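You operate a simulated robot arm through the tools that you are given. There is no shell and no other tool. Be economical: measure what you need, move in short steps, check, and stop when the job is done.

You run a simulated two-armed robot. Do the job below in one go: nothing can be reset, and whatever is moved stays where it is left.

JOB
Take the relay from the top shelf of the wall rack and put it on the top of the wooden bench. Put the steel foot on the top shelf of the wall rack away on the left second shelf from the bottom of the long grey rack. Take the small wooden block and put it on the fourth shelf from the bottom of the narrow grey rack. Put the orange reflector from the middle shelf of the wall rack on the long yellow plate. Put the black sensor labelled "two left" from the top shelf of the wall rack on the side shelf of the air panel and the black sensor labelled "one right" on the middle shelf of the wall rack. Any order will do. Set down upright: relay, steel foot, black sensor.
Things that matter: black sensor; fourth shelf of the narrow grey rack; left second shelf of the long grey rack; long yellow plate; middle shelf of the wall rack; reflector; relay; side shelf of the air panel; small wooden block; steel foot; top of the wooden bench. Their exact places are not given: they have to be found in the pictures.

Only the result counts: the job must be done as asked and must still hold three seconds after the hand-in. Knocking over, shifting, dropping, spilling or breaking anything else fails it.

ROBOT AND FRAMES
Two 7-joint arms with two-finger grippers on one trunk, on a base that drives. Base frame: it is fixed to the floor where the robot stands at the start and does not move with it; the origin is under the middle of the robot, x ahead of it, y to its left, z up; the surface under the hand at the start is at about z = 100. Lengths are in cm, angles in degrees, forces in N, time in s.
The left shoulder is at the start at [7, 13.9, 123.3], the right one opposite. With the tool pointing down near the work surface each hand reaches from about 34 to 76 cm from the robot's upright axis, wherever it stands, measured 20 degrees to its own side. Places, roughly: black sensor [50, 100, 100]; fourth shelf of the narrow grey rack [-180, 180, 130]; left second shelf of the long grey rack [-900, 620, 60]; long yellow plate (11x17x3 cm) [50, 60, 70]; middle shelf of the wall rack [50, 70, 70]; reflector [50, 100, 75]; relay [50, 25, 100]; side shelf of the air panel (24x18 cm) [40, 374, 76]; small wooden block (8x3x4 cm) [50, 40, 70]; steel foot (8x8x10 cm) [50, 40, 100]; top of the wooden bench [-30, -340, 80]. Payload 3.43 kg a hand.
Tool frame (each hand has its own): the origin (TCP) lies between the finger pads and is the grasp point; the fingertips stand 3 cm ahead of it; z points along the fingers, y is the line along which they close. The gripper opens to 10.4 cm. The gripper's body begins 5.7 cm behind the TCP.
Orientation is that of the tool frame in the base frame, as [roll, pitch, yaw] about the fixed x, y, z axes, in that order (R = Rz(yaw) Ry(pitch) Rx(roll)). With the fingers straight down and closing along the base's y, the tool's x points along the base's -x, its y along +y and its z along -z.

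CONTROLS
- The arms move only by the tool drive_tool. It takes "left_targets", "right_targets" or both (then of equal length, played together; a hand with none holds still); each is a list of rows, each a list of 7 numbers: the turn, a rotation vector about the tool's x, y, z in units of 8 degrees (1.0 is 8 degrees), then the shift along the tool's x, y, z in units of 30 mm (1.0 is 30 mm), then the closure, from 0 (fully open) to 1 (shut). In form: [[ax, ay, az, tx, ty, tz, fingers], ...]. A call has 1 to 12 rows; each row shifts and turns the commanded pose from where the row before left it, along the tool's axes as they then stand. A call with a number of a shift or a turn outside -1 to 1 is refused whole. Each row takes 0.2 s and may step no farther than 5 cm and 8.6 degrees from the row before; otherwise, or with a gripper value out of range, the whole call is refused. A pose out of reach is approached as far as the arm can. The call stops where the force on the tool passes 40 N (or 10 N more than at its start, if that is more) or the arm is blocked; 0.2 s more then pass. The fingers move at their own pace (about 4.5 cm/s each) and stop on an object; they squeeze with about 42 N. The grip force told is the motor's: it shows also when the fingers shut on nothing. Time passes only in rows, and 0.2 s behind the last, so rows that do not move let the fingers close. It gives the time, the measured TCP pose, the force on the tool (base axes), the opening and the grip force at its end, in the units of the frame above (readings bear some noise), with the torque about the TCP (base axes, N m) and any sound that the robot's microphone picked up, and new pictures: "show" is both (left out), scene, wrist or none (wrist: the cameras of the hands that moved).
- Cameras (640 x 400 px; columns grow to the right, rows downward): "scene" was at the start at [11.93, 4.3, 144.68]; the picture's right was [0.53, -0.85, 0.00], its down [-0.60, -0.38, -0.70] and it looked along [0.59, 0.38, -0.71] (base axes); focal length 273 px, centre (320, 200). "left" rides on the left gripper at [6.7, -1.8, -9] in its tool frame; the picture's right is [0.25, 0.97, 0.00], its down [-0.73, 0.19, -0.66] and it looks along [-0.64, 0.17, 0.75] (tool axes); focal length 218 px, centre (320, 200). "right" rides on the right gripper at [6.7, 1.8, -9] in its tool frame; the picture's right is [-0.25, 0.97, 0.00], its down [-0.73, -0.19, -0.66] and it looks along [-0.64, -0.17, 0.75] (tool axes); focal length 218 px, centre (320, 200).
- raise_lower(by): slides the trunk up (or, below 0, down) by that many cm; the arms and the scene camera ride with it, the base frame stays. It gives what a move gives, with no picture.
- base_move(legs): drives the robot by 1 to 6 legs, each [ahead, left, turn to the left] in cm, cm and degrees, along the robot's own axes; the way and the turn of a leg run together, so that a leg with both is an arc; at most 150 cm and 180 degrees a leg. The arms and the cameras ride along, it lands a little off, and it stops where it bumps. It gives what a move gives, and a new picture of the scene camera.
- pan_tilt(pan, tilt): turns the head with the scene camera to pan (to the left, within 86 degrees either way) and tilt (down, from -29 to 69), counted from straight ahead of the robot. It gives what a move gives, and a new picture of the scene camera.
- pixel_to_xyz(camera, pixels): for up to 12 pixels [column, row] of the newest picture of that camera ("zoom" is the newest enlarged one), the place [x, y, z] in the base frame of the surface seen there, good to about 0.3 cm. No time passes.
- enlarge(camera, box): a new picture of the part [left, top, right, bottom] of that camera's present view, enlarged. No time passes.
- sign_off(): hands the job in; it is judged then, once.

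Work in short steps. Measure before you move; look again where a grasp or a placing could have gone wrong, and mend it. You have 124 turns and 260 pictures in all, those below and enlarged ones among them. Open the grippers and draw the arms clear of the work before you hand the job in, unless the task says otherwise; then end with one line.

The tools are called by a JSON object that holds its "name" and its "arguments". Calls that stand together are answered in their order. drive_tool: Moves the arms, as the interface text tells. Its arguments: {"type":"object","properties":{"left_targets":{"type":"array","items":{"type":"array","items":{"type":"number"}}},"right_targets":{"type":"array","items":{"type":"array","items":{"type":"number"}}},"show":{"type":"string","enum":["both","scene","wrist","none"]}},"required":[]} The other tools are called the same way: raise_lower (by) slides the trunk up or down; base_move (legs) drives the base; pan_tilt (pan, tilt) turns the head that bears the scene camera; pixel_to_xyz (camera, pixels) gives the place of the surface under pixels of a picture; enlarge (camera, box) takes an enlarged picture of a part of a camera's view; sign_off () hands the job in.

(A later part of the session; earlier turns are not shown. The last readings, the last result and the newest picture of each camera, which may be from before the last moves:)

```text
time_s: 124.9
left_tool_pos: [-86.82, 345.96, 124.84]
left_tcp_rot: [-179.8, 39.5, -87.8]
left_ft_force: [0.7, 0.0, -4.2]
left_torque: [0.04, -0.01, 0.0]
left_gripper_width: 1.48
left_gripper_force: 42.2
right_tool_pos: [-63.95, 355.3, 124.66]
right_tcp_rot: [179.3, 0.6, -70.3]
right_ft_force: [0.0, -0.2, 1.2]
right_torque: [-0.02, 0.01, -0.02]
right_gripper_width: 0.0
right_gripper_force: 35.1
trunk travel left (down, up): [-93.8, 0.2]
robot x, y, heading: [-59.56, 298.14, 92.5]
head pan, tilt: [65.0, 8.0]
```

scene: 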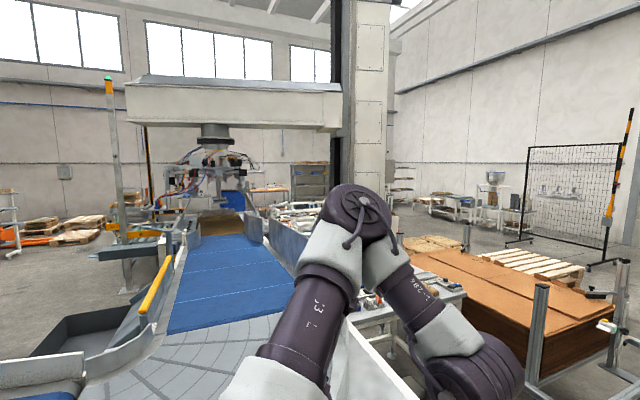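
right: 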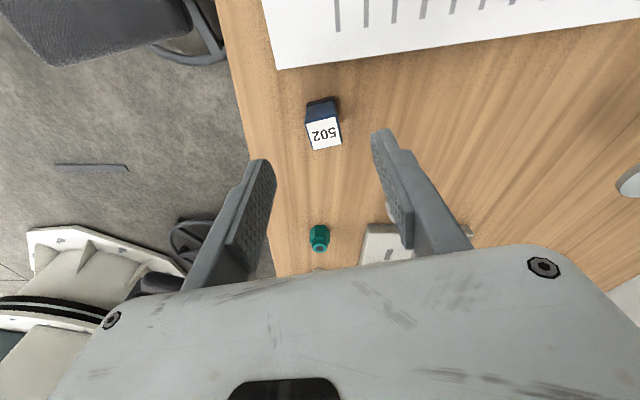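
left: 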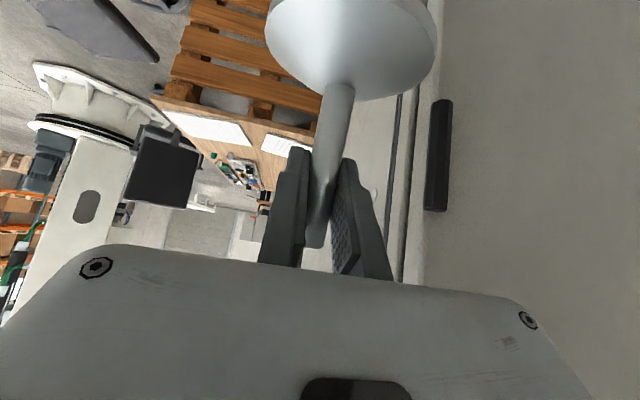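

I drive forward along the cardboard table (x=-124) to y≈640, turn left and look.

{"name": "base_move", "arguments": {"legs": [[0, 0, -3.5], [150, 0, 0], [150, 0, 0], [40, 0, 0], [0, 0, 80]]}}

{"name": "pan_tilt", "arguments": {"pan": 0, "tilt": 12}}

```text
time_s: 145.5
left_tool_pos: [-98.83, 625.96, 124.92]
left_tcp_rot: [-179.9, 39.5, -12.7]
left_ft_force: [0.1, 0.0, -4.5]
left_torque: [0.04, 0.03, 0.01]
left_gripper_width: 1.48
left_gripper_force: 42.2
right_tool_pos: [-101.98, 650.55, 124.66]
right_tcp_rot: [179.3, 0.6, 5.0]
right_ft_force: [0.4, -0.7, 0.1]
right_torque: [0.0, 0.02, 0.0]
right_gripper_width: 0.0
right_gripper_force: 34.5
trunk travel left (down, up): [-93.8, 0.2]
robot x, y, heading: [-45.55, 639.84, 167.9]
head pan, tilt: [65.0, 8.0]
```

scene: 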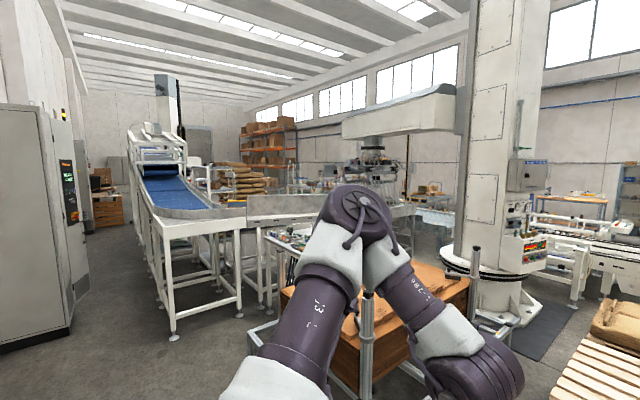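

```text
time_s: 146.8
left_tool_pos: [-98.82, 625.97, 124.76]
left_tcp_rot: [-179.9, 39.5, -12.8]
left_ft_force: [-0.7, 0.1, -2.9]
left_torque: [-0.01, 0.05, -0.03]
left_gripper_width: 1.5
left_gripper_force: 41.3
right_tool_pos: [-101.99, 650.33, 124.71]
right_tcp_rot: [179.4, 0.6, 5.0]
right_ft_force: [-0.2, 0.8, -0.9]
right_torque: [-0.04, 0.0, -0.02]
right_gripper_width: 0.0
right_gripper_force: 34.5
trunk travel left (down, up): [-93.8, 0.2]
robot x, y, heading: [-44.92, 639.93, 167.8]
head pan, tilt: [0.0, 12.0]
```

scene: 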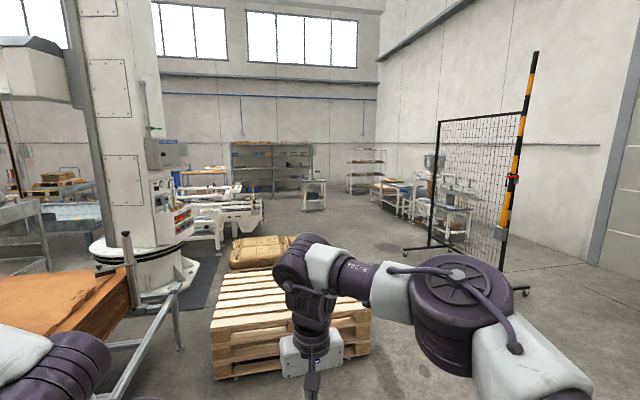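

The long grey rack shows at (270,165). I measure pallets, fence and rack for a path.

{"name": "pixel_to_xyz", "arguments": {"camera": "scene", "pixels": [[370, 340], [215, 378], [298, 240], [408, 250], [525, 292], [250, 190], [310, 208], [235, 240], [195, 270], [375, 230], [400, 215], [320, 193]]}}

{"name": "enlarge", "arguments": {"camera": "scene", "box": [150, 120, 450, 250]}}

```text
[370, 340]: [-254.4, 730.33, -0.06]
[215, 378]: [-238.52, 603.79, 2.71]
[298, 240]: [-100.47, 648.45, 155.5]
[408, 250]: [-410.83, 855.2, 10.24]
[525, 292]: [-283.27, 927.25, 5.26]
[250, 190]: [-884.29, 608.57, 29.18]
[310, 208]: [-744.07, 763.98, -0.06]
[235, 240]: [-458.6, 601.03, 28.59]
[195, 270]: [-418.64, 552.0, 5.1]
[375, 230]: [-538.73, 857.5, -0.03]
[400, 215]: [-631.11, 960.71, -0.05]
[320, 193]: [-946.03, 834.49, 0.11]
```

```text
2.13 times, centred on (300, 185) of scene
```

zoom: 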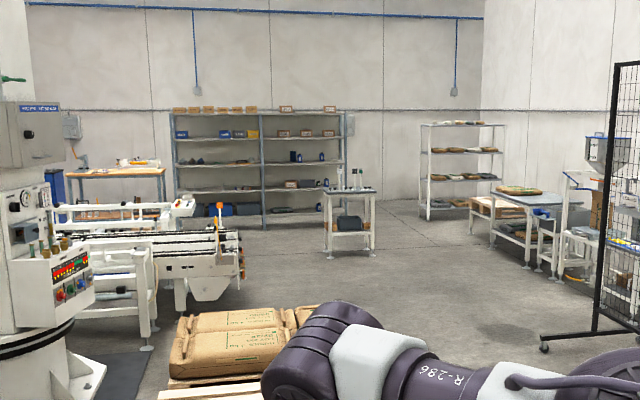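

Path: pass between the pallets (corner -254,730) and fence foot (-411,855), then on to the rack. I drive the first two parts.

{"name": "base_move", "arguments": {"legs": [[0, 0, -30], [110, 0, 0], [110, 0, 0], [0, 0, 41], [150, 0, 0], [150, 0, 0]]}}

```text
time_s: 175.6
left_tool_pos: [-566.37, 793.64, 124.93]
left_tcp_rot: [-179.9, 39.5, -5.4]
left_ft_force: [0.5, 0.6, -2.4]
left_torque: [0.02, 0.04, 0.0]
left_gripper_width: 1.49
left_gripper_force: 42.1
right_tool_pos: [-572.73, 817.4, 124.73]
right_tcp_rot: [179.2, 0.7, 12.4]
right_ft_force: [0.0, -0.1, 0.6]
right_torque: [-0.03, 0.03, 0.02]
right_gripper_width: 0.0
right_gripper_force: 34.4
trunk travel left (down, up): [-93.8, 0.2]
robot x, y, heading: [-515.11, 814.04, 175.4]
head pan, tilt: [0.0, 12.0]
```

scene: 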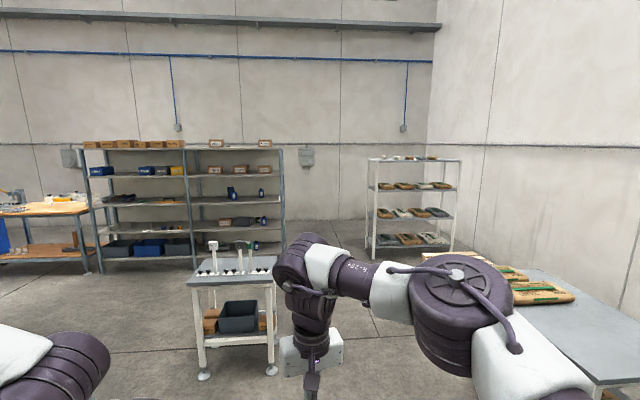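

I zoom on the rack's left bay and measure the shelves.

{"name": "enlarge", "arguments": {"camera": "scene", "box": [70, 130, 300, 275]}}

{"name": "pixel_to_xyz", "arguments": {"camera": "scene", "pixels": [[105, 268], [105, 233], [160, 233], [187, 232], [120, 207], [190, 265], [160, 202], [95, 205], [120, 178], [205, 375], [195, 290], [278, 365]]}}

```text
2.76 times, centred on (185, 202) of scene
```

zoom: 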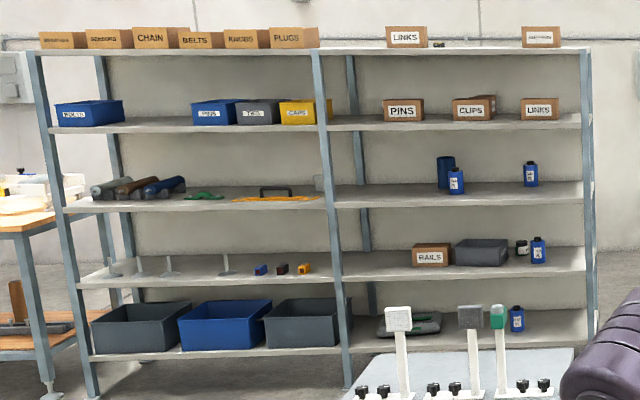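

```text
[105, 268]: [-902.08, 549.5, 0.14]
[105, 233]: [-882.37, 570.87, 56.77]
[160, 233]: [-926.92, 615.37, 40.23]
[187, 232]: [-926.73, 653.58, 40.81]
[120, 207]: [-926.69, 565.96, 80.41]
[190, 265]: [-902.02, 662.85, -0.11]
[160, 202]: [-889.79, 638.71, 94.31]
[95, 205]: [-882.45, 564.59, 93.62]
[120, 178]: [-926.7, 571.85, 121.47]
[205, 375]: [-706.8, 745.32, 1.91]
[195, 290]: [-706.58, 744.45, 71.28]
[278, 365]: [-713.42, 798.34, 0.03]
```

I measure spots on that second shelf (zoom rows 265–285) where feet and relays stand.

{"name": "pixel_to_xyz", "arguments": {"camera": "zoom", "pixels": [[112, 274], [168, 273], [227, 272], [200, 278], [140, 280], [200, 284], [262, 274], [90, 285], [240, 280], [198, 270], [330, 278], [200, 210]]}}

```text
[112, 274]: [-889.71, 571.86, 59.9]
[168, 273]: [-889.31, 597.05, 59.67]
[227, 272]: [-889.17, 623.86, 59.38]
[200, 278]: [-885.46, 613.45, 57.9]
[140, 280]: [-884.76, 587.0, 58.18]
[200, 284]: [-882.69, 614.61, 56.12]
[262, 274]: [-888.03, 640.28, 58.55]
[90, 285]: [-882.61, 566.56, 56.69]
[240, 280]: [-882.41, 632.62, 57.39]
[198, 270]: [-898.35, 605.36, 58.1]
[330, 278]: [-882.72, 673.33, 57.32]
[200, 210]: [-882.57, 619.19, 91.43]
```

Shelf top z≈58, front edge x≈-882.5; feet at y≈572, 597, 624. The free slot is y≈610, x≈-890. I drive around the cart to the front of the rack.

{"name": "base_move", "arguments": {"legs": [[0, 0, 50], [90, 0, 0], [90, 0, 0], [0, 0, -24], [125, 0, 0], [0, 0, -21]]}}

{"name": "pan_tilt", "arguments": {"pan": 15, "tilt": 40}}

```text
time_s: 195.3
left_tool_pos: [-796.39, 597.27, 124.84]
left_tcp_rot: [-179.8, 39.6, 3.6]
left_ft_force: [0.2, 0.0, -3.6]
left_torque: [-0.01, 0.01, -0.02]
left_gripper_width: 1.46
left_gripper_force: 41.8
right_tool_pos: [-806.35, 619.96, 124.68]
right_tcp_rot: [179.4, 0.7, 21.3]
right_ft_force: [0.2, -0.6, 0.7]
right_torque: [0.0, 0.0, -0.02]
right_gripper_width: 0.01
right_gripper_force: 34.7
trunk travel left (down, up): [-93.8, 0.2]
robot x, y, heading: [-748.97, 625.81, -175.9]
head pan, tilt: [0.0, 12.0]
```

scene: 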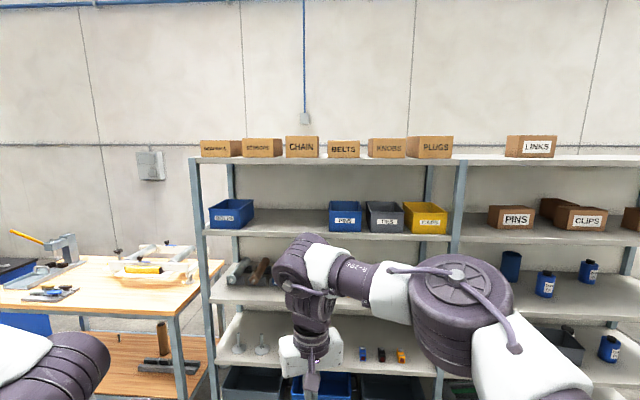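

```text
time_s: 196.2
left_tool_pos: [-796.33, 597.54, 124.97]
left_tcp_rot: [-179.9, 39.6, 3.5]
left_ft_force: [-0.3, -0.1, -3.1]
left_torque: [-0.01, 0.02, 0.0]
left_gripper_width: 1.46
left_gripper_force: 41.9
right_tool_pos: [-806.28, 620.2, 124.65]
right_tcp_rot: [179.3, 0.8, 21.4]
right_ft_force: [-0.3, -0.5, 0.0]
right_torque: [0.0, 0.04, 0.01]
right_gripper_width: 0.0
right_gripper_force: 34.9
trunk travel left (down, up): [-93.8, 0.2]
robot x, y, heading: [-749.04, 625.83, -175.9]
head pan, tilt: [15.0, 40.0]
```

scene: 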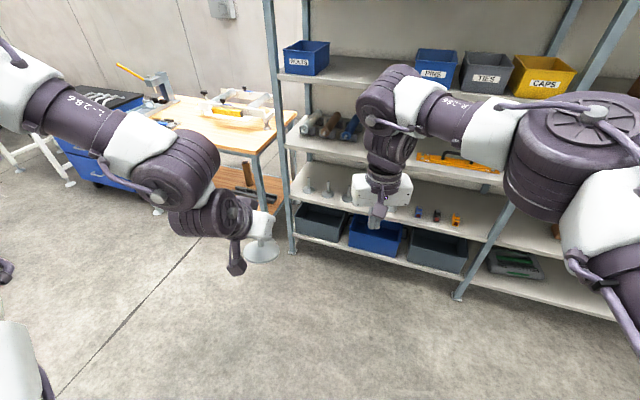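

I draw the right hand back and extend the left a little, then lower the trunk 52 cm and straighten the base.

{"name": "drive_tool", "arguments": {"right_targets": [[0, 0, 0, 0.9, -0.07, 0, 1], [0, 0, 0, 0.9, -0.07, 0, 1], [0, 0, 0, 0.9, -0.07, 0, 1], [0, 0, 0, 0.9, -0.07, 0, 1], [0, 0, 0, 0.9, -0.07, 0, 1], [0, 0, 0, 0.9, -0.07, 0, 1], [0, 0, 0, 0.9, -0.07, 0, 1]], "left_targets": [[0, 0, 0, -0.64, 0, 0.53, 1], [0, 0, 0, -0.64, 0, 0.53, 1], [0, 0, 0, -0.64, 0, 0.53, 1], [0, 0, 0, -0.64, 0, 0.53, 1], [0, 0, 0, 0, 0, 0, 1], [0, 0, 0, 0, 0, 0, 1], [0, 0, 0, 0, 0, 0, 1]], "show": "wrist"}}

{"name": "raise_lower", "arguments": {"by": -52}}

{"name": "base_move", "arguments": {"legs": [[0, -9, -4.1], [55, 0, 0]]}}

```text
time_s: 197.8
left_tool_pos: [-806.41, 596.92, 124.94]
left_tcp_rot: [-179.9, 39.5, 3.6]
left_ft_force: [0.6, 0.6, -3.5]
left_torque: [0.0, 0.05, 0.02]
left_gripper_width: 1.47
left_gripper_force: 41.9
right_tool_pos: [-791.49, 628.69, 124.58]
right_tcp_rot: [179.3, 0.5, 21.4]
right_ft_force: [-0.5, 0.3, 1.0]
right_torque: [0.01, 0.01, -0.02]
right_gripper_width: 0.01
right_gripper_force: 35.2
right hand out of reach, approached as far as the arm can: row 7
trunk travel left (down, up): [-93.8, 0.2]
robot x, y, heading: [-748.94, 625.72, -176.3]
head pan, tilt: [15.0, 40.0]
```

right: 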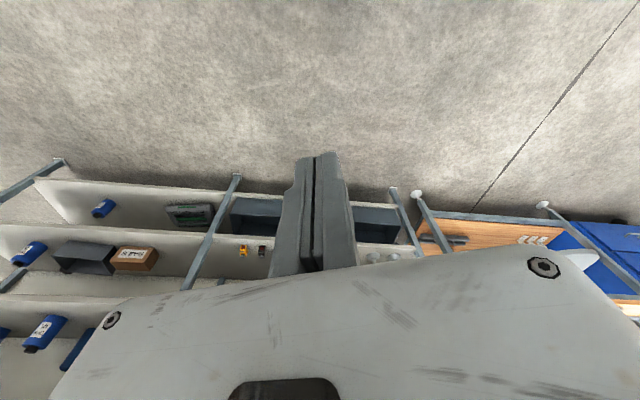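
left: 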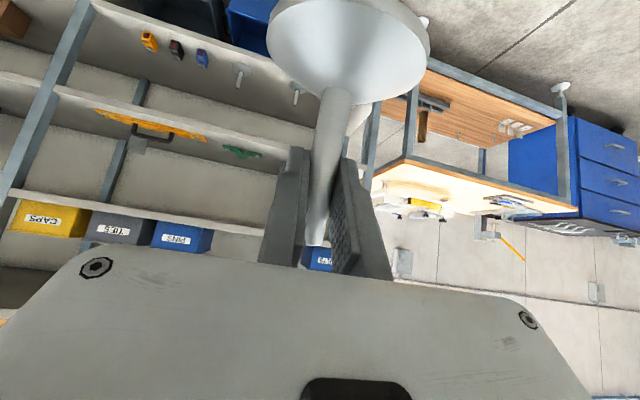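

```text
refused: -52 is not a number from -40 to 40
```

```text
time_s: 201.7
left_tool_pos: [-864.0, 608.8, 125.07]
left_tcp_rot: [-179.8, 39.6, 0.2]
left_ft_force: [-0.5, 0.7, -2.4]
left_torque: [-0.02, 0.04, -0.01]
left_gripper_width: 1.49
left_gripper_force: 42.8
right_tool_pos: [-847.31, 639.61, 124.74]
right_tcp_rot: [179.2, 0.6, 18.0]
right_ft_force: [-0.2, 0.4, 0.3]
right_torque: [0.0, 0.02, 0.03]
right_gripper_width: 0.01
right_gripper_force: 34.7
trunk travel left (down, up): [-93.8, 0.2]
robot x, y, heading: [-805.2, 634.76, -179.3]
head pan, tilt: [15.0, 40.0]
```

scene: 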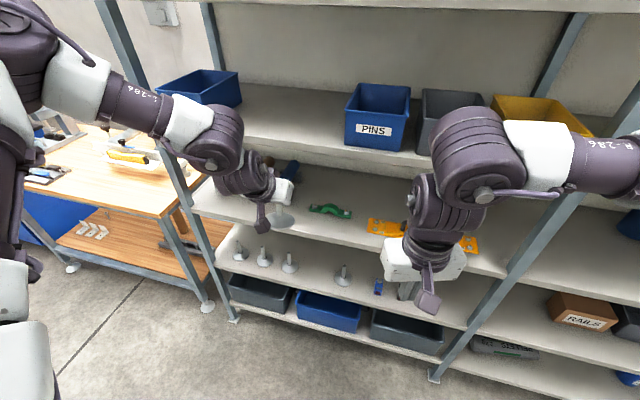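

The trunk limit is 40 per call. I lower in two steps, and check the foot's tilt with the wrist camera.

{"name": "raise_lower", "arguments": {"by": -40}}

{"name": "drive_tool", "arguments": {"left_targets": [[0, 0, 0, 0, 0, 0, 1]]}}

{"name": "pixel_to_xyz", "arguments": {"camera": "left", "pixels": [[280, 40], [420, 45], [345, 85], [345, 10], [300, 75], [390, 80], [340, 110], [318, 230], [325, 150]]}}

```text
time_s: 205.6
left_tool_pos: [-864.31, 608.91, 84.97]
left_tcp_rot: [-179.9, 39.5, 0.1]
left_ft_force: [-0.6, 0.0, -3.5]
left_torque: [-0.01, 0.05, 0.0]
left_gripper_width: 1.47
left_gripper_force: 41.8
right_tool_pos: [-847.4, 639.59, 84.51]
right_tcp_rot: [179.2, 0.4, 18.1]
right_ft_force: [0.2, -0.5, -0.3]
right_torque: [0.02, -0.03, 0.03]
right_gripper_width: 0.0
right_gripper_force: 34.7
trunk travel left (down, up): [-53.8, 40.2]
robot x, y, heading: [-805.38, 634.52, -179.3]
head pan, tilt: [15.0, 40.0]
```

```text
time_s: 206.0
left_tool_pos: [-864.25, 608.91, 84.93]
left_tcp_rot: [-179.9, 39.5, 0.1]
left_ft_force: [0.4, -0.8, -3.9]
left_torque: [-0.03, 0.03, 0.02]
left_gripper_width: 1.47
left_gripper_force: 42.1
right_tool_pos: [-847.49, 639.69, 84.58]
right_tcp_rot: [179.2, 0.5, 18.0]
right_ft_force: [-0.4, 0.8, -0.2]
right_torque: [-0.02, 0.0, -0.03]
right_gripper_width: 0.0
right_gripper_force: 34.5
trunk travel left (down, up): [-53.8, 40.2]
robot x, y, heading: [-805.17, 634.45, -179.4]
head pan, tilt: [15.0, 40.0]
```

scene: 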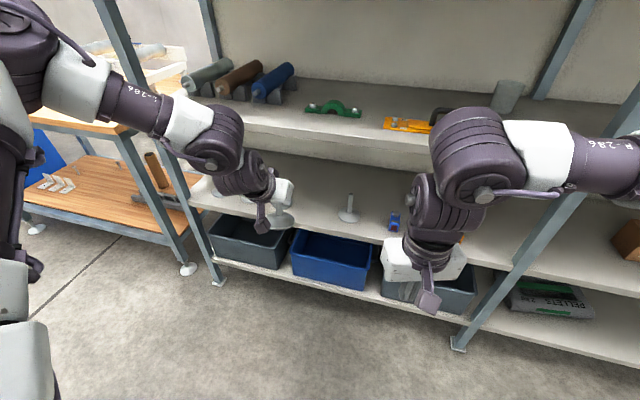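
left: 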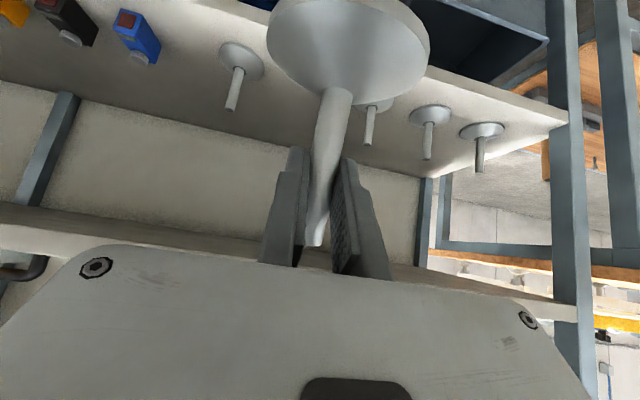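

```text
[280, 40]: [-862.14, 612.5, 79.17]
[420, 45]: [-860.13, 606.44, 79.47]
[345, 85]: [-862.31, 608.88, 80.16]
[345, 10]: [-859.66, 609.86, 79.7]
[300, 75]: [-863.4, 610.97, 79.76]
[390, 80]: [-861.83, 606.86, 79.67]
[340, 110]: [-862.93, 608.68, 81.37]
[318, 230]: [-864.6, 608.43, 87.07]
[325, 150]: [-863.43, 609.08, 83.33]
```

The stem leans about 16° with its base toward the robot. I tilt the hand forward 16° to set it upright, and re-measure.

{"name": "drive_tool", "arguments": {"left_targets": [[0, -1, 0, 0, 0, 0, 1], [0, -1, 0, 0, 0, 0, 1], [0, 0, 0, 0, 0, 0, 1]]}}

{"name": "enlarge", "arguments": {"camera": "left", "box": [220, 0, 460, 260]}}

```text
time_s: 206.8
left_tool_pos: [-864.22, 608.87, 84.96]
left_tcp_rot: [-179.9, 55.5, 0.2]
left_ft_force: [0.7, 0.2, -3.9]
left_torque: [0.02, 0.0, 0.02]
left_gripper_width: 1.48
left_gripper_force: 41.9
right_tool_pos: [-847.41, 639.68, 84.58]
right_tcp_rot: [179.1, 0.5, 18.1]
right_ft_force: [-0.2, 0.7, 0.0]
right_torque: [-0.02, 0.04, -0.02]
right_gripper_width: 0.0
right_gripper_force: 34.9
trunk travel left (down, up): [-53.8, 40.2]
robot x, y, heading: [-805.04, 634.52, -179.1]
head pan, tilt: [15.0, 40.0]
```

scene: 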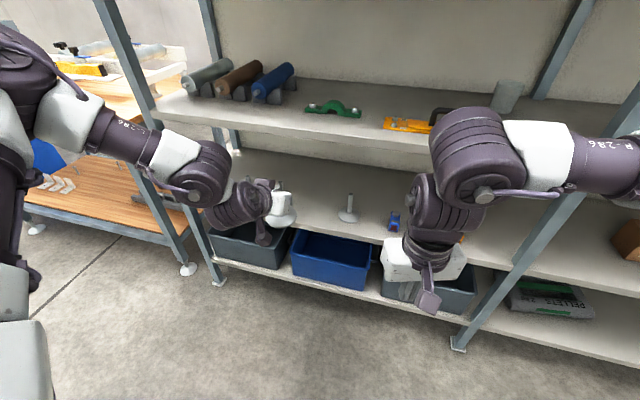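
left: 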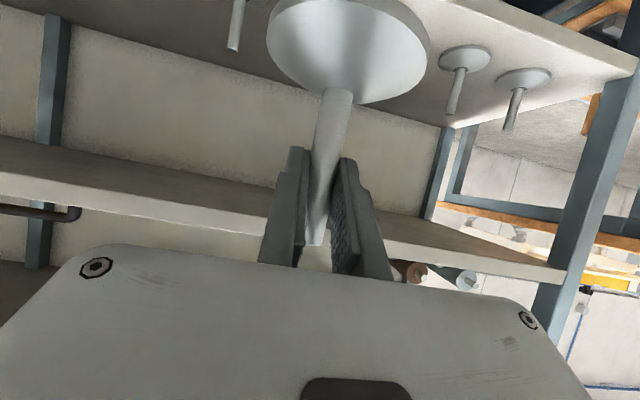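

```text
1.54 times, centred on (340, 130) of left
```

zoom: 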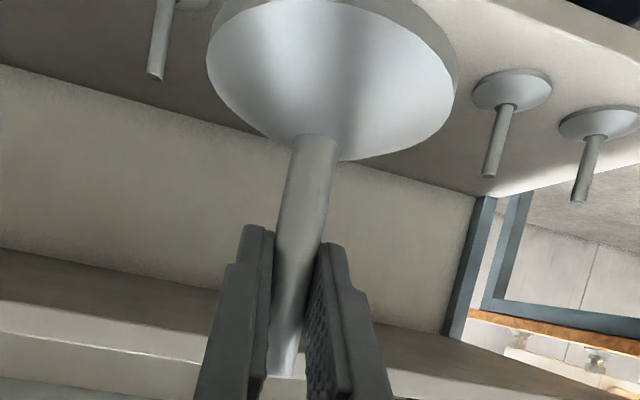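

{"name": "pixel_to_xyz", "arguments": {"camera": "zoom", "pixels": [[317, 150], [310, 190], [302, 230], [295, 270], [288, 320], [283, 360], [212, 70], [453, 90], [330, 10], [300, 120], [360, 140]]}}

```text
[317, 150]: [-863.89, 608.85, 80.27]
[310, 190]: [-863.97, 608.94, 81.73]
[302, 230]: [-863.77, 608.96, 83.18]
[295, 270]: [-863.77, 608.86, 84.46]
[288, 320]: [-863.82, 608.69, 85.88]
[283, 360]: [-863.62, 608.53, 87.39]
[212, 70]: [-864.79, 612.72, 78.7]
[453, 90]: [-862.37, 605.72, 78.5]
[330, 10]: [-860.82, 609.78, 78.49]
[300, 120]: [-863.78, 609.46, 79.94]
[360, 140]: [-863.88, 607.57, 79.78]
```

Stem is now vertical. I lower the trunk 16 cm and drive in to x≈-890.

{"name": "raise_lower", "arguments": {"by": -16}}

{"name": "base_move", "arguments": {"legs": [[26, -1.2, 0]]}}

{"name": "drive_tool", "arguments": {"left_targets": [[0, 0, 0, 0, 0, 0, 1]], "show": "wrist"}}

```text
time_s: 208.6
left_tool_pos: [-864.13, 608.86, 68.98]
left_tcp_rot: [-179.8, 55.6, 0.1]
left_ft_force: [0.0, 0.3, -2.5]
left_torque: [-0.02, -0.05, 0.02]
left_gripper_width: 1.45
left_gripper_force: 41.9
right_tool_pos: [-847.44, 639.57, 68.44]
right_tcp_rot: [179.2, 0.4, 18.1]
right_ft_force: [-0.3, 0.0, 0.2]
right_torque: [-0.01, -0.01, 0.0]
right_gripper_width: 0.0
right_gripper_force: 35.0
trunk travel left (down, up): [-37.8, 56.2]
robot x, y, heading: [-805.38, 634.37, -179.3]
head pan, tilt: [15.0, 40.0]
```

```text
time_s: 210.5
left_tool_pos: [-890.25, 609.57, 68.89]
left_tcp_rot: [-179.8, 55.4, 0.4]
left_ft_force: [0.1, 0.3, -3.1]
left_torque: [-0.01, -0.03, 0.0]
left_gripper_width: 1.46
left_gripper_force: 42.2
right_tool_pos: [-873.53, 640.41, 68.51]
right_tcp_rot: [179.2, 0.4, 18.3]
right_ft_force: [-0.6, -0.2, -0.1]
right_torque: [0.0, 0.0, 0.03]
right_gripper_width: 0.0
right_gripper_force: 34.6
trunk travel left (down, up): [-37.8, 56.2]
robot x, y, heading: [-831.18, 635.23, -179.2]
head pan, tilt: [15.0, 40.0]
```

scene: 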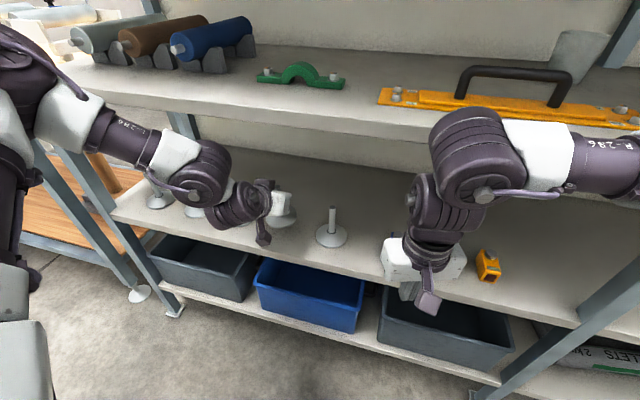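

```text
time_s: 210.9
left_tool_pos: [-890.02, 609.36, 68.99]
left_tcp_rot: [-179.8, 55.4, 0.3]
left_ft_force: [0.0, 0.1, -3.2]
left_torque: [-0.03, -0.03, 0.01]
left_gripper_width: 1.47
left_gripper_force: 42.2
right_tool_pos: [-873.49, 640.42, 68.54]
right_tcp_rot: [179.1, 0.5, 18.3]
right_ft_force: [-0.3, 0.6, 1.0]
right_torque: [0.01, 0.0, 0.01]
right_gripper_width: 0.02
right_gripper_force: 34.3
trunk travel left (down, up): [-37.8, 56.2]
robot x, y, heading: [-831.66, 635.38, -179.0]
head pan, tilt: [15.0, 40.0]
```

left: 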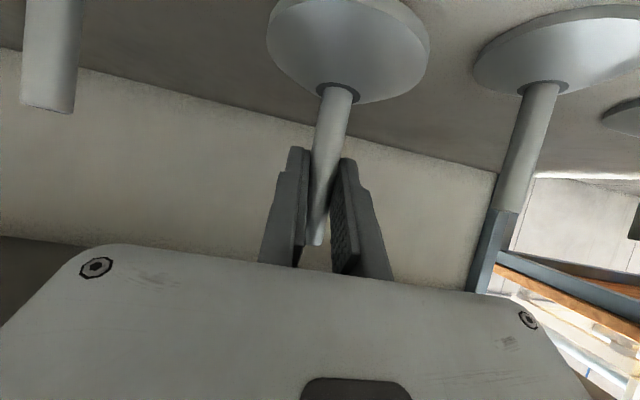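

Right spot, clear of its neighbours. I lower gently until contact.

{"name": "raise_lower", "arguments": {"by": -2.6}}

{"name": "drive_tool", "arguments": {"left_targets": [[0, 0, 0, 0.082, 0, 0.057, 1], [0, 0, 0, 0.082, 0, 0.057, 1], [0, 0, 0, 0.082, 0, 0.057, 1], [0, 0, 0, 0.06, 0, 0.04, 1], [0, 0, 0, 0, 0, 0, 1]], "show": "wrist"}}

```text
time_s: 211.6
left_tool_pos: [-890.03, 609.49, 66.45]
left_tcp_rot: [-179.8, 55.4, 0.3]
left_ft_force: [0.1, 0.3, -3.2]
left_torque: [0.01, -0.06, -0.03]
left_gripper_width: 1.45
left_gripper_force: 41.5
right_tool_pos: [-873.47, 640.41, 66.02]
right_tcp_rot: [179.2, 0.4, 18.3]
right_ft_force: [-0.9, -0.3, 0.5]
right_torque: [-0.01, 0.01, 0.01]
right_gripper_width: 0.0
right_gripper_force: 34.9
trunk travel left (down, up): [-35.2, 58.8]
robot x, y, heading: [-831.14, 635.1, -179.2]
head pan, tilt: [15.0, 40.0]
```

```text
time_s: 212.8
left_tool_pos: [-890.12, 609.51, 65.33]
left_tcp_rot: [-179.8, 55.6, 0.3]
left_ft_force: [0.3, 0.9, -3.5]
left_torque: [0.01, 0.0, 0.0]
left_gripper_width: 1.46
left_gripper_force: 42.0
right_tool_pos: [-873.51, 640.3, 65.96]
right_tcp_rot: [179.2, 0.5, 18.3]
right_ft_force: [0.5, -0.3, 0.1]
right_torque: [0.02, 0.02, 0.01]
right_gripper_width: 0.0
right_gripper_force: 34.8
trunk travel left (down, up): [-35.2, 58.8]
robot x, y, heading: [-831.56, 635.6, -179.0]
head pan, tilt: [15.0, 40.0]
```

left: 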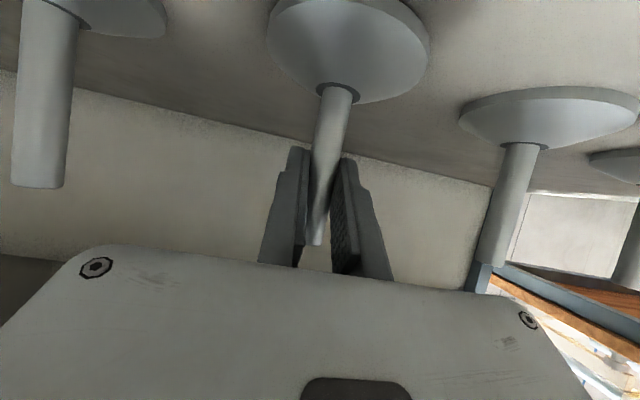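

No contact yet. I lower a little further until a force shows.

{"name": "drive_tool", "arguments": {"left_targets": [[0, 0, 0, 0.055, 0, 0.038, 1], [0, 0, 0, 0.055, 0, 0.038, 1], [0, 0, 0, 0.055, 0, 0.038, 1], [0, 0, 0, 0, 0, 0, 1]], "show": "wrist"}}

```text
time_s: 213.8
left_tool_pos: [-890.08, 609.59, 65.06]
left_tcp_rot: [-179.8, 55.9, 0.4]
left_ft_force: [-0.7, -4.1, 22.7]
left_torque: [-0.31, -0.76, -0.01]
left_gripper_width: 1.48
left_gripper_force: 41.8
right_tool_pos: [-873.35, 640.34, 66.02]
right_tcp_rot: [179.2, 0.6, 18.2]
right_ft_force: [0.5, 0.0, -0.8]
right_torque: [-0.02, 0.02, -0.03]
right_gripper_width: 0.01
right_gripper_force: 35.1
trunk travel left (down, up): [-35.2, 58.8]
robot x, y, heading: [-831.48, 635.69, -179.2]
head pan, tilt: [15.0, 40.0]
```

left: 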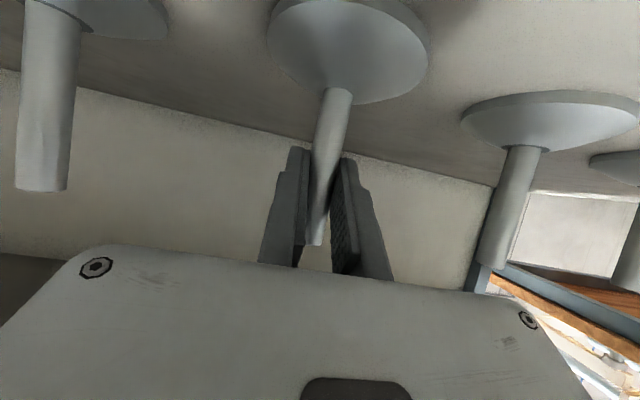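

Contact at 22.7 N. I relax slightly, open partway, and withdraw along the tool axis.

{"name": "drive_tool", "arguments": {"left_targets": [[0, 0, 0, -0.03, 0, -0.02, 1], [0, 0, 0, 0, 0, 0, 0.8], [0, 0, 0, 0, 0, 0, 0.65], [0, 0, 0, 0, 0, 0, 0.55], [0, 0, 0, 0, 0, 0, 0.55], [0, 0, 0, 0, 0, -0.6, 0.55], [0, 0, 0, 0, 0, -0.9, 0.55], [0, 0, 0, 0, 0, -1, 0.55], [0, 0, 0, 0, 0, -1, 0.55]]}}

```text
time_s: 215.8
left_tool_pos: [-881.49, 609.47, 70.85]
left_tcp_rot: [180.0, 55.5, 0.4]
left_ft_force: [1.2, -0.1, 0.6]
left_torque: [0.04, 0.0, 0.01]
left_gripper_width: 4.66
left_gripper_force: 0.0
right_tool_pos: [-873.41, 640.46, 66.02]
right_tcp_rot: [179.2, 0.6, 18.3]
right_ft_force: [0.1, 0.7, -0.3]
right_torque: [-0.01, -0.01, 0.02]
right_gripper_width: 0.03
right_gripper_force: 34.7
trunk travel left (down, up): [-35.2, 58.8]
robot x, y, heading: [-831.06, 635.39, -179.2]
head pan, tilt: [15.0, 40.0]
```

scene: 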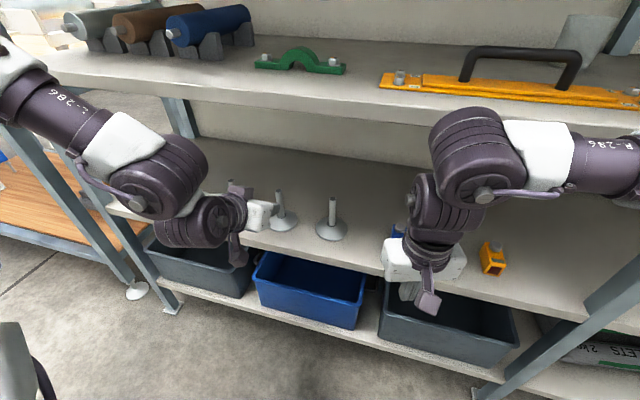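
left: 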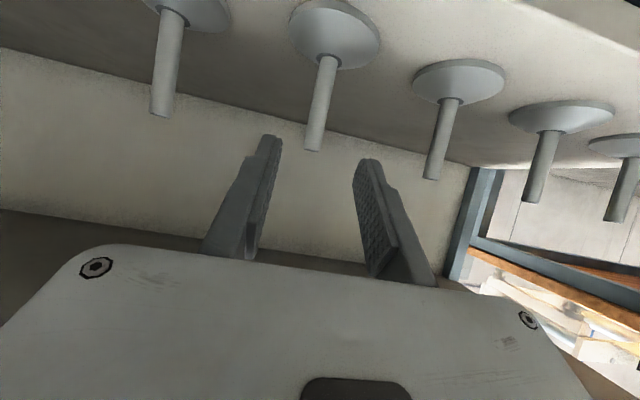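

Foot is standing upright among the others. I back off, raise the trunk, and turn to look toward the narrow grey rack (about -180,180).

{"name": "base_move", "arguments": {"legs": [[-65, 0, 0]]}}

{"name": "raise_lower", "arguments": {"by": 40}}

{"name": "pan_tilt", "arguments": {"pan": 0, "tilt": 5}}

{"name": "base_move", "arguments": {"legs": [[0, 0, 145]]}}

```text
time_s: 219.5
left_tool_pos: [-814.72, 610.58, 70.66]
left_tcp_rot: [-179.9, 55.5, 0.5]
left_ft_force: [0.5, -0.5, 0.3]
left_torque: [0.03, 0.0, -0.01]
left_gripper_width: 4.68
left_gripper_force: 0.1
right_tool_pos: [-806.62, 641.4, 66.03]
right_tcp_rot: [179.2, 0.5, 18.4]
right_ft_force: [0.6, -0.3, 1.8]
right_torque: [0.0, 0.0, -0.02]
right_gripper_width: 0.01
right_gripper_force: 34.6
trunk travel left (down, up): [-35.2, 58.8]
robot x, y, heading: [-764.59, 636.16, -179.1]
head pan, tilt: [15.0, 40.0]
```

scene: 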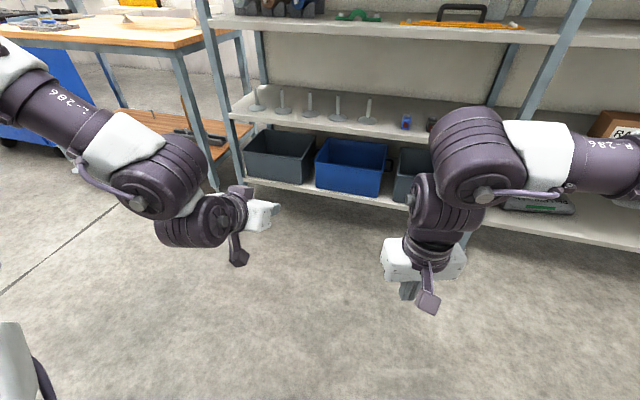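

```text
time_s: 223.3
left_tool_pos: [-814.63, 610.45, 110.59]
left_tcp_rot: [-179.9, 55.4, 0.5]
left_ft_force: [0.6, -0.4, 0.4]
left_torque: [0.01, -0.04, -0.01]
left_gripper_width: 4.7
left_gripper_force: 0.0
right_tool_pos: [-806.65, 641.37, 106.01]
right_tcp_rot: [179.2, 0.5, 18.3]
right_ft_force: [-0.1, -0.8, 0.2]
right_torque: [-0.06, -0.04, -0.02]
right_gripper_width: 0.0
right_gripper_force: 34.5
trunk travel left (down, up): [-75.2, 18.8]
robot x, y, heading: [-764.48, 636.34, -178.9]
head pan, tilt: [15.0, 40.0]
```

```text
time_s: 224.3
left_tool_pos: [-814.76, 610.38, 110.68]
left_tcp_rot: [-179.9, 55.5, 0.4]
left_ft_force: [-0.3, 0.8, -0.7]
left_torque: [0.03, 0.0, 0.0]
left_gripper_width: 4.69
left_gripper_force: 0.0
right_tool_pos: [-806.55, 641.39, 106.06]
right_tcp_rot: [179.2, 0.5, 18.4]
right_ft_force: [0.8, -0.3, -0.4]
right_torque: [-0.01, -0.02, 0.01]
right_gripper_width: 0.0
right_gripper_force: 34.9
trunk travel left (down, up): [-75.2, 18.8]
robot x, y, heading: [-764.62, 636.56, -178.9]
head pan, tilt: [0.0, 5.0]
```

scene: 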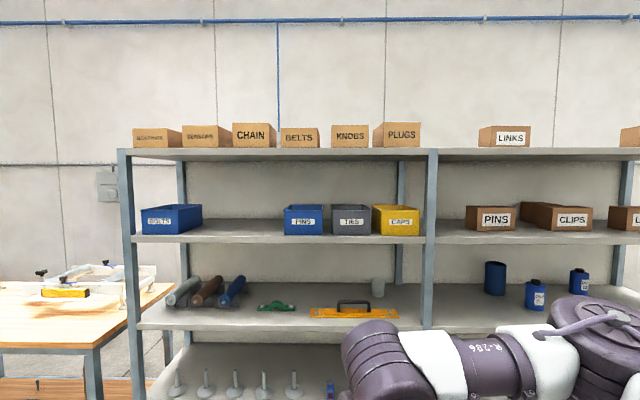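

```text
time_s: 230.7
left_tool_pos: [-708.58, 628.39, 110.73]
left_tcp_rot: [-179.9, 55.5, 145.0]
left_ft_force: [-0.1, -0.1, 0.1]
left_torque: [0.01, -0.07, 0.0]
left_gripper_width: 4.68
left_gripper_force: 0.0
right_tool_pos: [-732.97, 608.03, 106.06]
right_tcp_rot: [179.2, 0.5, 163.0]
right_ft_force: [-0.1, -0.6, 0.6]
right_torque: [0.01, 0.0, 0.01]
right_gripper_width: 0.01
right_gripper_force: 35.0
trunk travel left (down, up): [-75.2, 18.8]
robot x, y, heading: [-763.91, 636.28, -34.7]
head pan, tilt: [0.0, 5.0]
```

scene: 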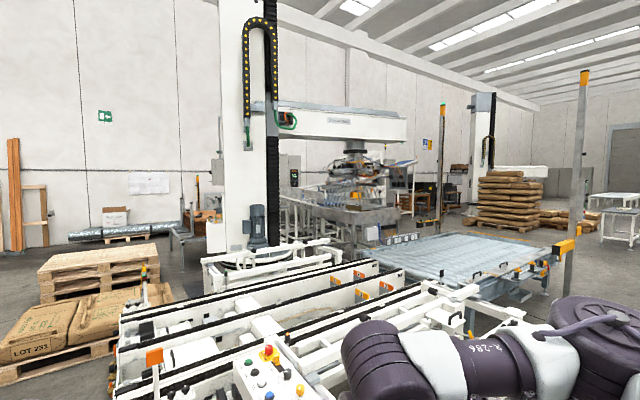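

I zoom to find the narrow grey rack in this view.

{"name": "enlarge", "arguments": {"camera": "scene", "box": [280, 130, 500, 270]}}

{"name": "pixel_to_xyz", "arguments": {"camera": "scene", "pixels": [[400, 195], [410, 170], [345, 160], [510, 200], [545, 250], [580, 200], [440, 150], [620, 240], [485, 145], [455, 185]]}}

```text
2.86 times, centred on (390, 200) of scene
```

zoom: 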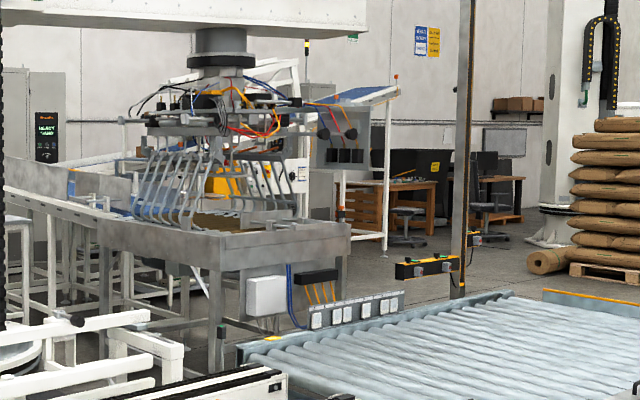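

```text
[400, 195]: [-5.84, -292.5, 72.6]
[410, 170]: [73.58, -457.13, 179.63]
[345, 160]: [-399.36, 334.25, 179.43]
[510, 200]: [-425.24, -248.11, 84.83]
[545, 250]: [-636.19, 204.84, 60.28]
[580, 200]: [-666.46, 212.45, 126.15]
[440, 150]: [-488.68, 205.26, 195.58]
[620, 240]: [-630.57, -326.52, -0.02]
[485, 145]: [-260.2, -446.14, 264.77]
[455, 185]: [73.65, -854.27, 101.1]
```

The rack is hidden behind the palletizer. I turn to face -y to check the western way south, which would let me scout it.

{"name": "base_move", "arguments": {"legs": [[0, 0, -55]]}}

{"name": "pixel_to_xyz", "arguments": {"camera": "scene", "pixels": [[320, 300], [320, 260], [250, 300], [280, 250], [400, 300], [450, 260], [320, 220], [360, 230], [200, 300], [150, 330]]}}

```text
time_s: 233.6
left_tool_pos: [-739.1, 586.01, 110.69]
left_tcp_rot: [-179.7, 55.5, 89.8]
left_ft_force: [0.6, 0.5, 0.3]
left_torque: [-0.02, 0.01, 0.01]
left_gripper_width: 4.66
left_gripper_force: 0.0
right_tool_pos: [-769.94, 594.37, 105.87]
right_tcp_rot: [179.2, 0.5, 107.7]
right_ft_force: [0.9, 0.0, 0.6]
right_torque: [0.03, -0.01, 0.01]
right_gripper_width: 0.0
right_gripper_force: 34.2
trunk travel left (down, up): [-75.2, 18.8]
robot x, y, heading: [-764.58, 636.29, -89.6]
head pan, tilt: [0.0, 5.0]
```

scene: 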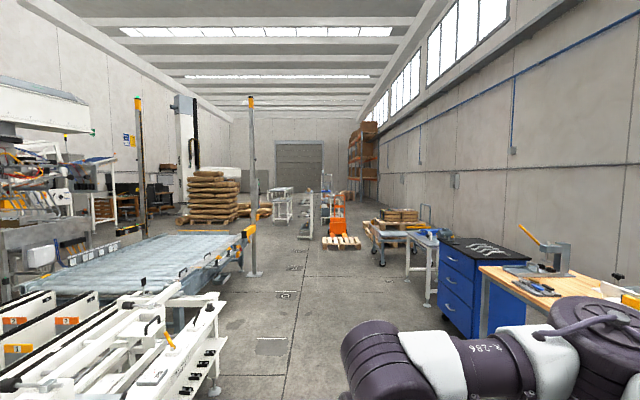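

```text
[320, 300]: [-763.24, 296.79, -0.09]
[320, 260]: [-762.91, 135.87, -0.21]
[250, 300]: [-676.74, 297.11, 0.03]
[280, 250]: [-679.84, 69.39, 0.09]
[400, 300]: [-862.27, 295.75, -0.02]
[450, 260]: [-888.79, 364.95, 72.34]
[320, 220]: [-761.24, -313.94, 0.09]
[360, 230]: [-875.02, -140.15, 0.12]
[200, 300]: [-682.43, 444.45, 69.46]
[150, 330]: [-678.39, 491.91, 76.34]
```

A clear lane runs south along x≈-764. I drive to y≈60, turn to face east and look.

{"name": "base_move", "arguments": {"legs": [[150, 0, 0], [150, 0, 0], [150, 0, 0], [140, 0, 0], [0, 0, 88]]}}

{"name": "enlarge", "arguments": {"camera": "scene", "box": [150, 120, 470, 300]}}

```text
time_s: 259.6
left_tool_pos: [-716.51, 33.13, 110.86]
left_tcp_rot: [-179.9, 55.6, 92.7]
left_ft_force: [0.3, -0.2, -0.1]
left_torque: [0.01, 0.0, 0.01]
left_gripper_width: 4.68
left_gripper_force: 0.0
right_tool_pos: [-747.76, 39.82, 106.29]
right_tcp_rot: [179.2, 0.7, 110.7]
right_ft_force: [0.3, 0.4, -0.7]
right_torque: [0.0, -0.01, 0.0]
right_gripper_width: 0.0
right_gripper_force: 34.6
trunk travel left (down, up): [-75.2, 18.8]
robot x, y, heading: [-744.12, 81.95, -86.9]
head pan, tilt: [0.0, 5.0]
stopped in leg 4: the robot was blocked; the commanded pose is now the measured one
```

scene: 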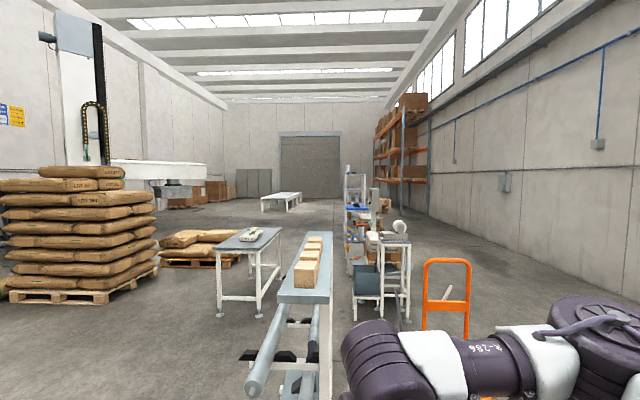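

```text
2.00 times, centred on (310, 210) of scene
```

zoom: 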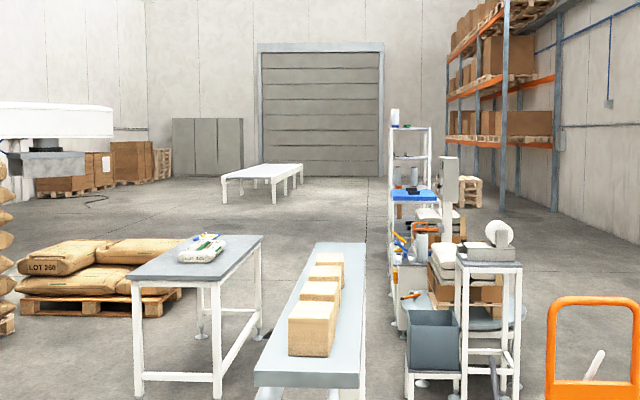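

I was blocked by something low. I look down ahead before moving on.

{"name": "pan_tilt", "arguments": {"pan": 0, "tilt": 60}}

{"name": "pan_tilt", "arguments": {"pan": 60, "tilt": 20}}

```text
time_s: 260.9
left_tool_pos: [-716.31, 32.64, 110.68]
left_tcp_rot: [-179.8, 55.4, 92.6]
left_ft_force: [-0.1, 0.2, -0.2]
left_torque: [0.0, 0.0, 0.02]
left_gripper_width: 4.68
left_gripper_force: 0.0
right_tool_pos: [-747.54, 39.53, 105.95]
right_tcp_rot: [179.1, 0.5, 110.8]
right_ft_force: [0.7, -0.1, 0.2]
right_torque: [0.0, -0.01, -0.01]
right_gripper_width: 0.02
right_gripper_force: 34.6
trunk travel left (down, up): [-75.2, 18.8]
robot x, y, heading: [-744.15, 82.05, -86.6]
head pan, tilt: [0.0, 60.0]
```

scene: 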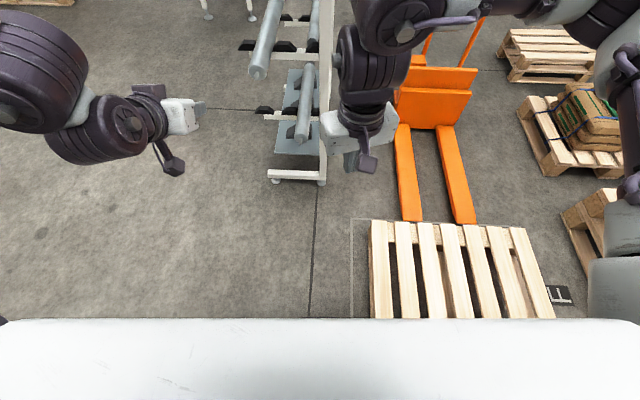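

```text
time_s: 262.2
left_tool_pos: [-716.52, 32.71, 110.66]
left_tcp_rot: [-179.9, 55.6, 92.7]
left_ft_force: [0.2, 0.2, -0.1]
left_torque: [-0.03, -0.04, -0.02]
left_gripper_width: 4.68
left_gripper_force: 0.2
right_tool_pos: [-747.58, 39.54, 106.0]
right_tcp_rot: [179.2, 0.5, 110.6]
right_ft_force: [0.3, 0.1, 1.4]
right_torque: [0.0, 0.03, 0.0]
right_gripper_width: 0.02
right_gripper_force: 34.2
trunk travel left (down, up): [-75.2, 18.8]
robot x, y, heading: [-744.17, 81.76, -86.8]
head pan, tilt: [60.0, 20.0]
```

scene: 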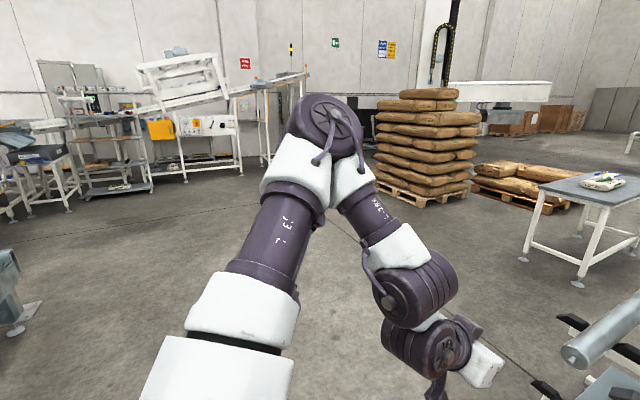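

An empty pallet blocked me; I'll back off it. To the east, shelves show at (110,150); I zoom and measure.

{"name": "enlarge", "arguments": {"camera": "scene", "box": [0, 50, 320, 230]}}

{"name": "pixel_to_xyz", "arguments": {"camera": "scene", "pixels": [[100, 190], [120, 185], [60, 165], [170, 170], [110, 138], [240, 170], [70, 205], [420, 190], [30, 305], [200, 60]]}}

{"name": "base_move", "arguments": {"legs": [[-10, 0, 0]]}}

```text
2.00 times, centred on (160, 140) of scene
```

zoom: 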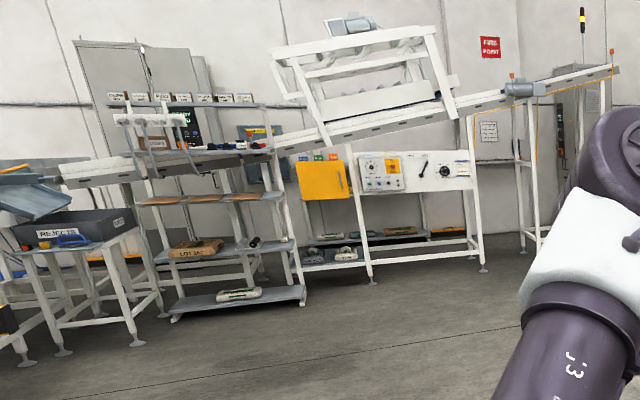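

```text
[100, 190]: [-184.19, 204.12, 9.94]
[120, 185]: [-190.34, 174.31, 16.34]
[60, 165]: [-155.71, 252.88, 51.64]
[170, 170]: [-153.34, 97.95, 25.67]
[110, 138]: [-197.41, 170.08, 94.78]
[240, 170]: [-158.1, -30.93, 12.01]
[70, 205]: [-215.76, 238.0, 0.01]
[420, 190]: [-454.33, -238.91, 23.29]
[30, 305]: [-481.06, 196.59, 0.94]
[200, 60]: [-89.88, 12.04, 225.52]
```

```text
time_s: 263.3
left_tool_pos: [-716.84, 42.74, 110.66]
left_tcp_rot: [-179.9, 55.5, 92.8]
left_ft_force: [0.6, 0.2, -0.4]
left_torque: [0.01, -0.02, 0.0]
left_gripper_width: 4.69
left_gripper_force: 0.1
right_tool_pos: [-748.14, 49.45, 105.94]
right_tcp_rot: [179.2, 0.4, 110.7]
right_ft_force: [0.6, -0.3, -0.1]
right_torque: [0.01, -0.02, 0.03]
right_gripper_width: 0.03
right_gripper_force: 34.6
trunk travel left (down, up): [-75.2, 18.8]
robot x, y, heading: [-744.76, 92.04, -86.8]
head pan, tilt: [60.0, 20.0]
```

scene: 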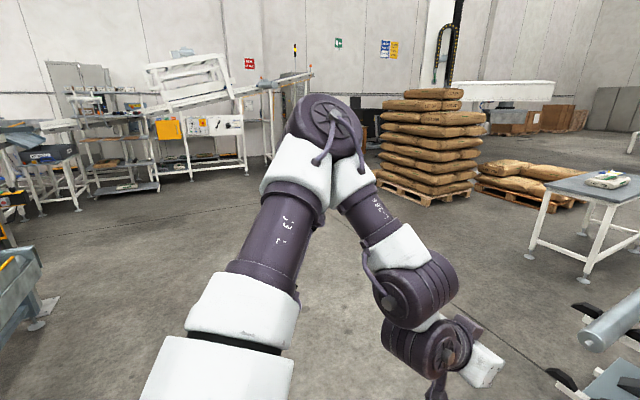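

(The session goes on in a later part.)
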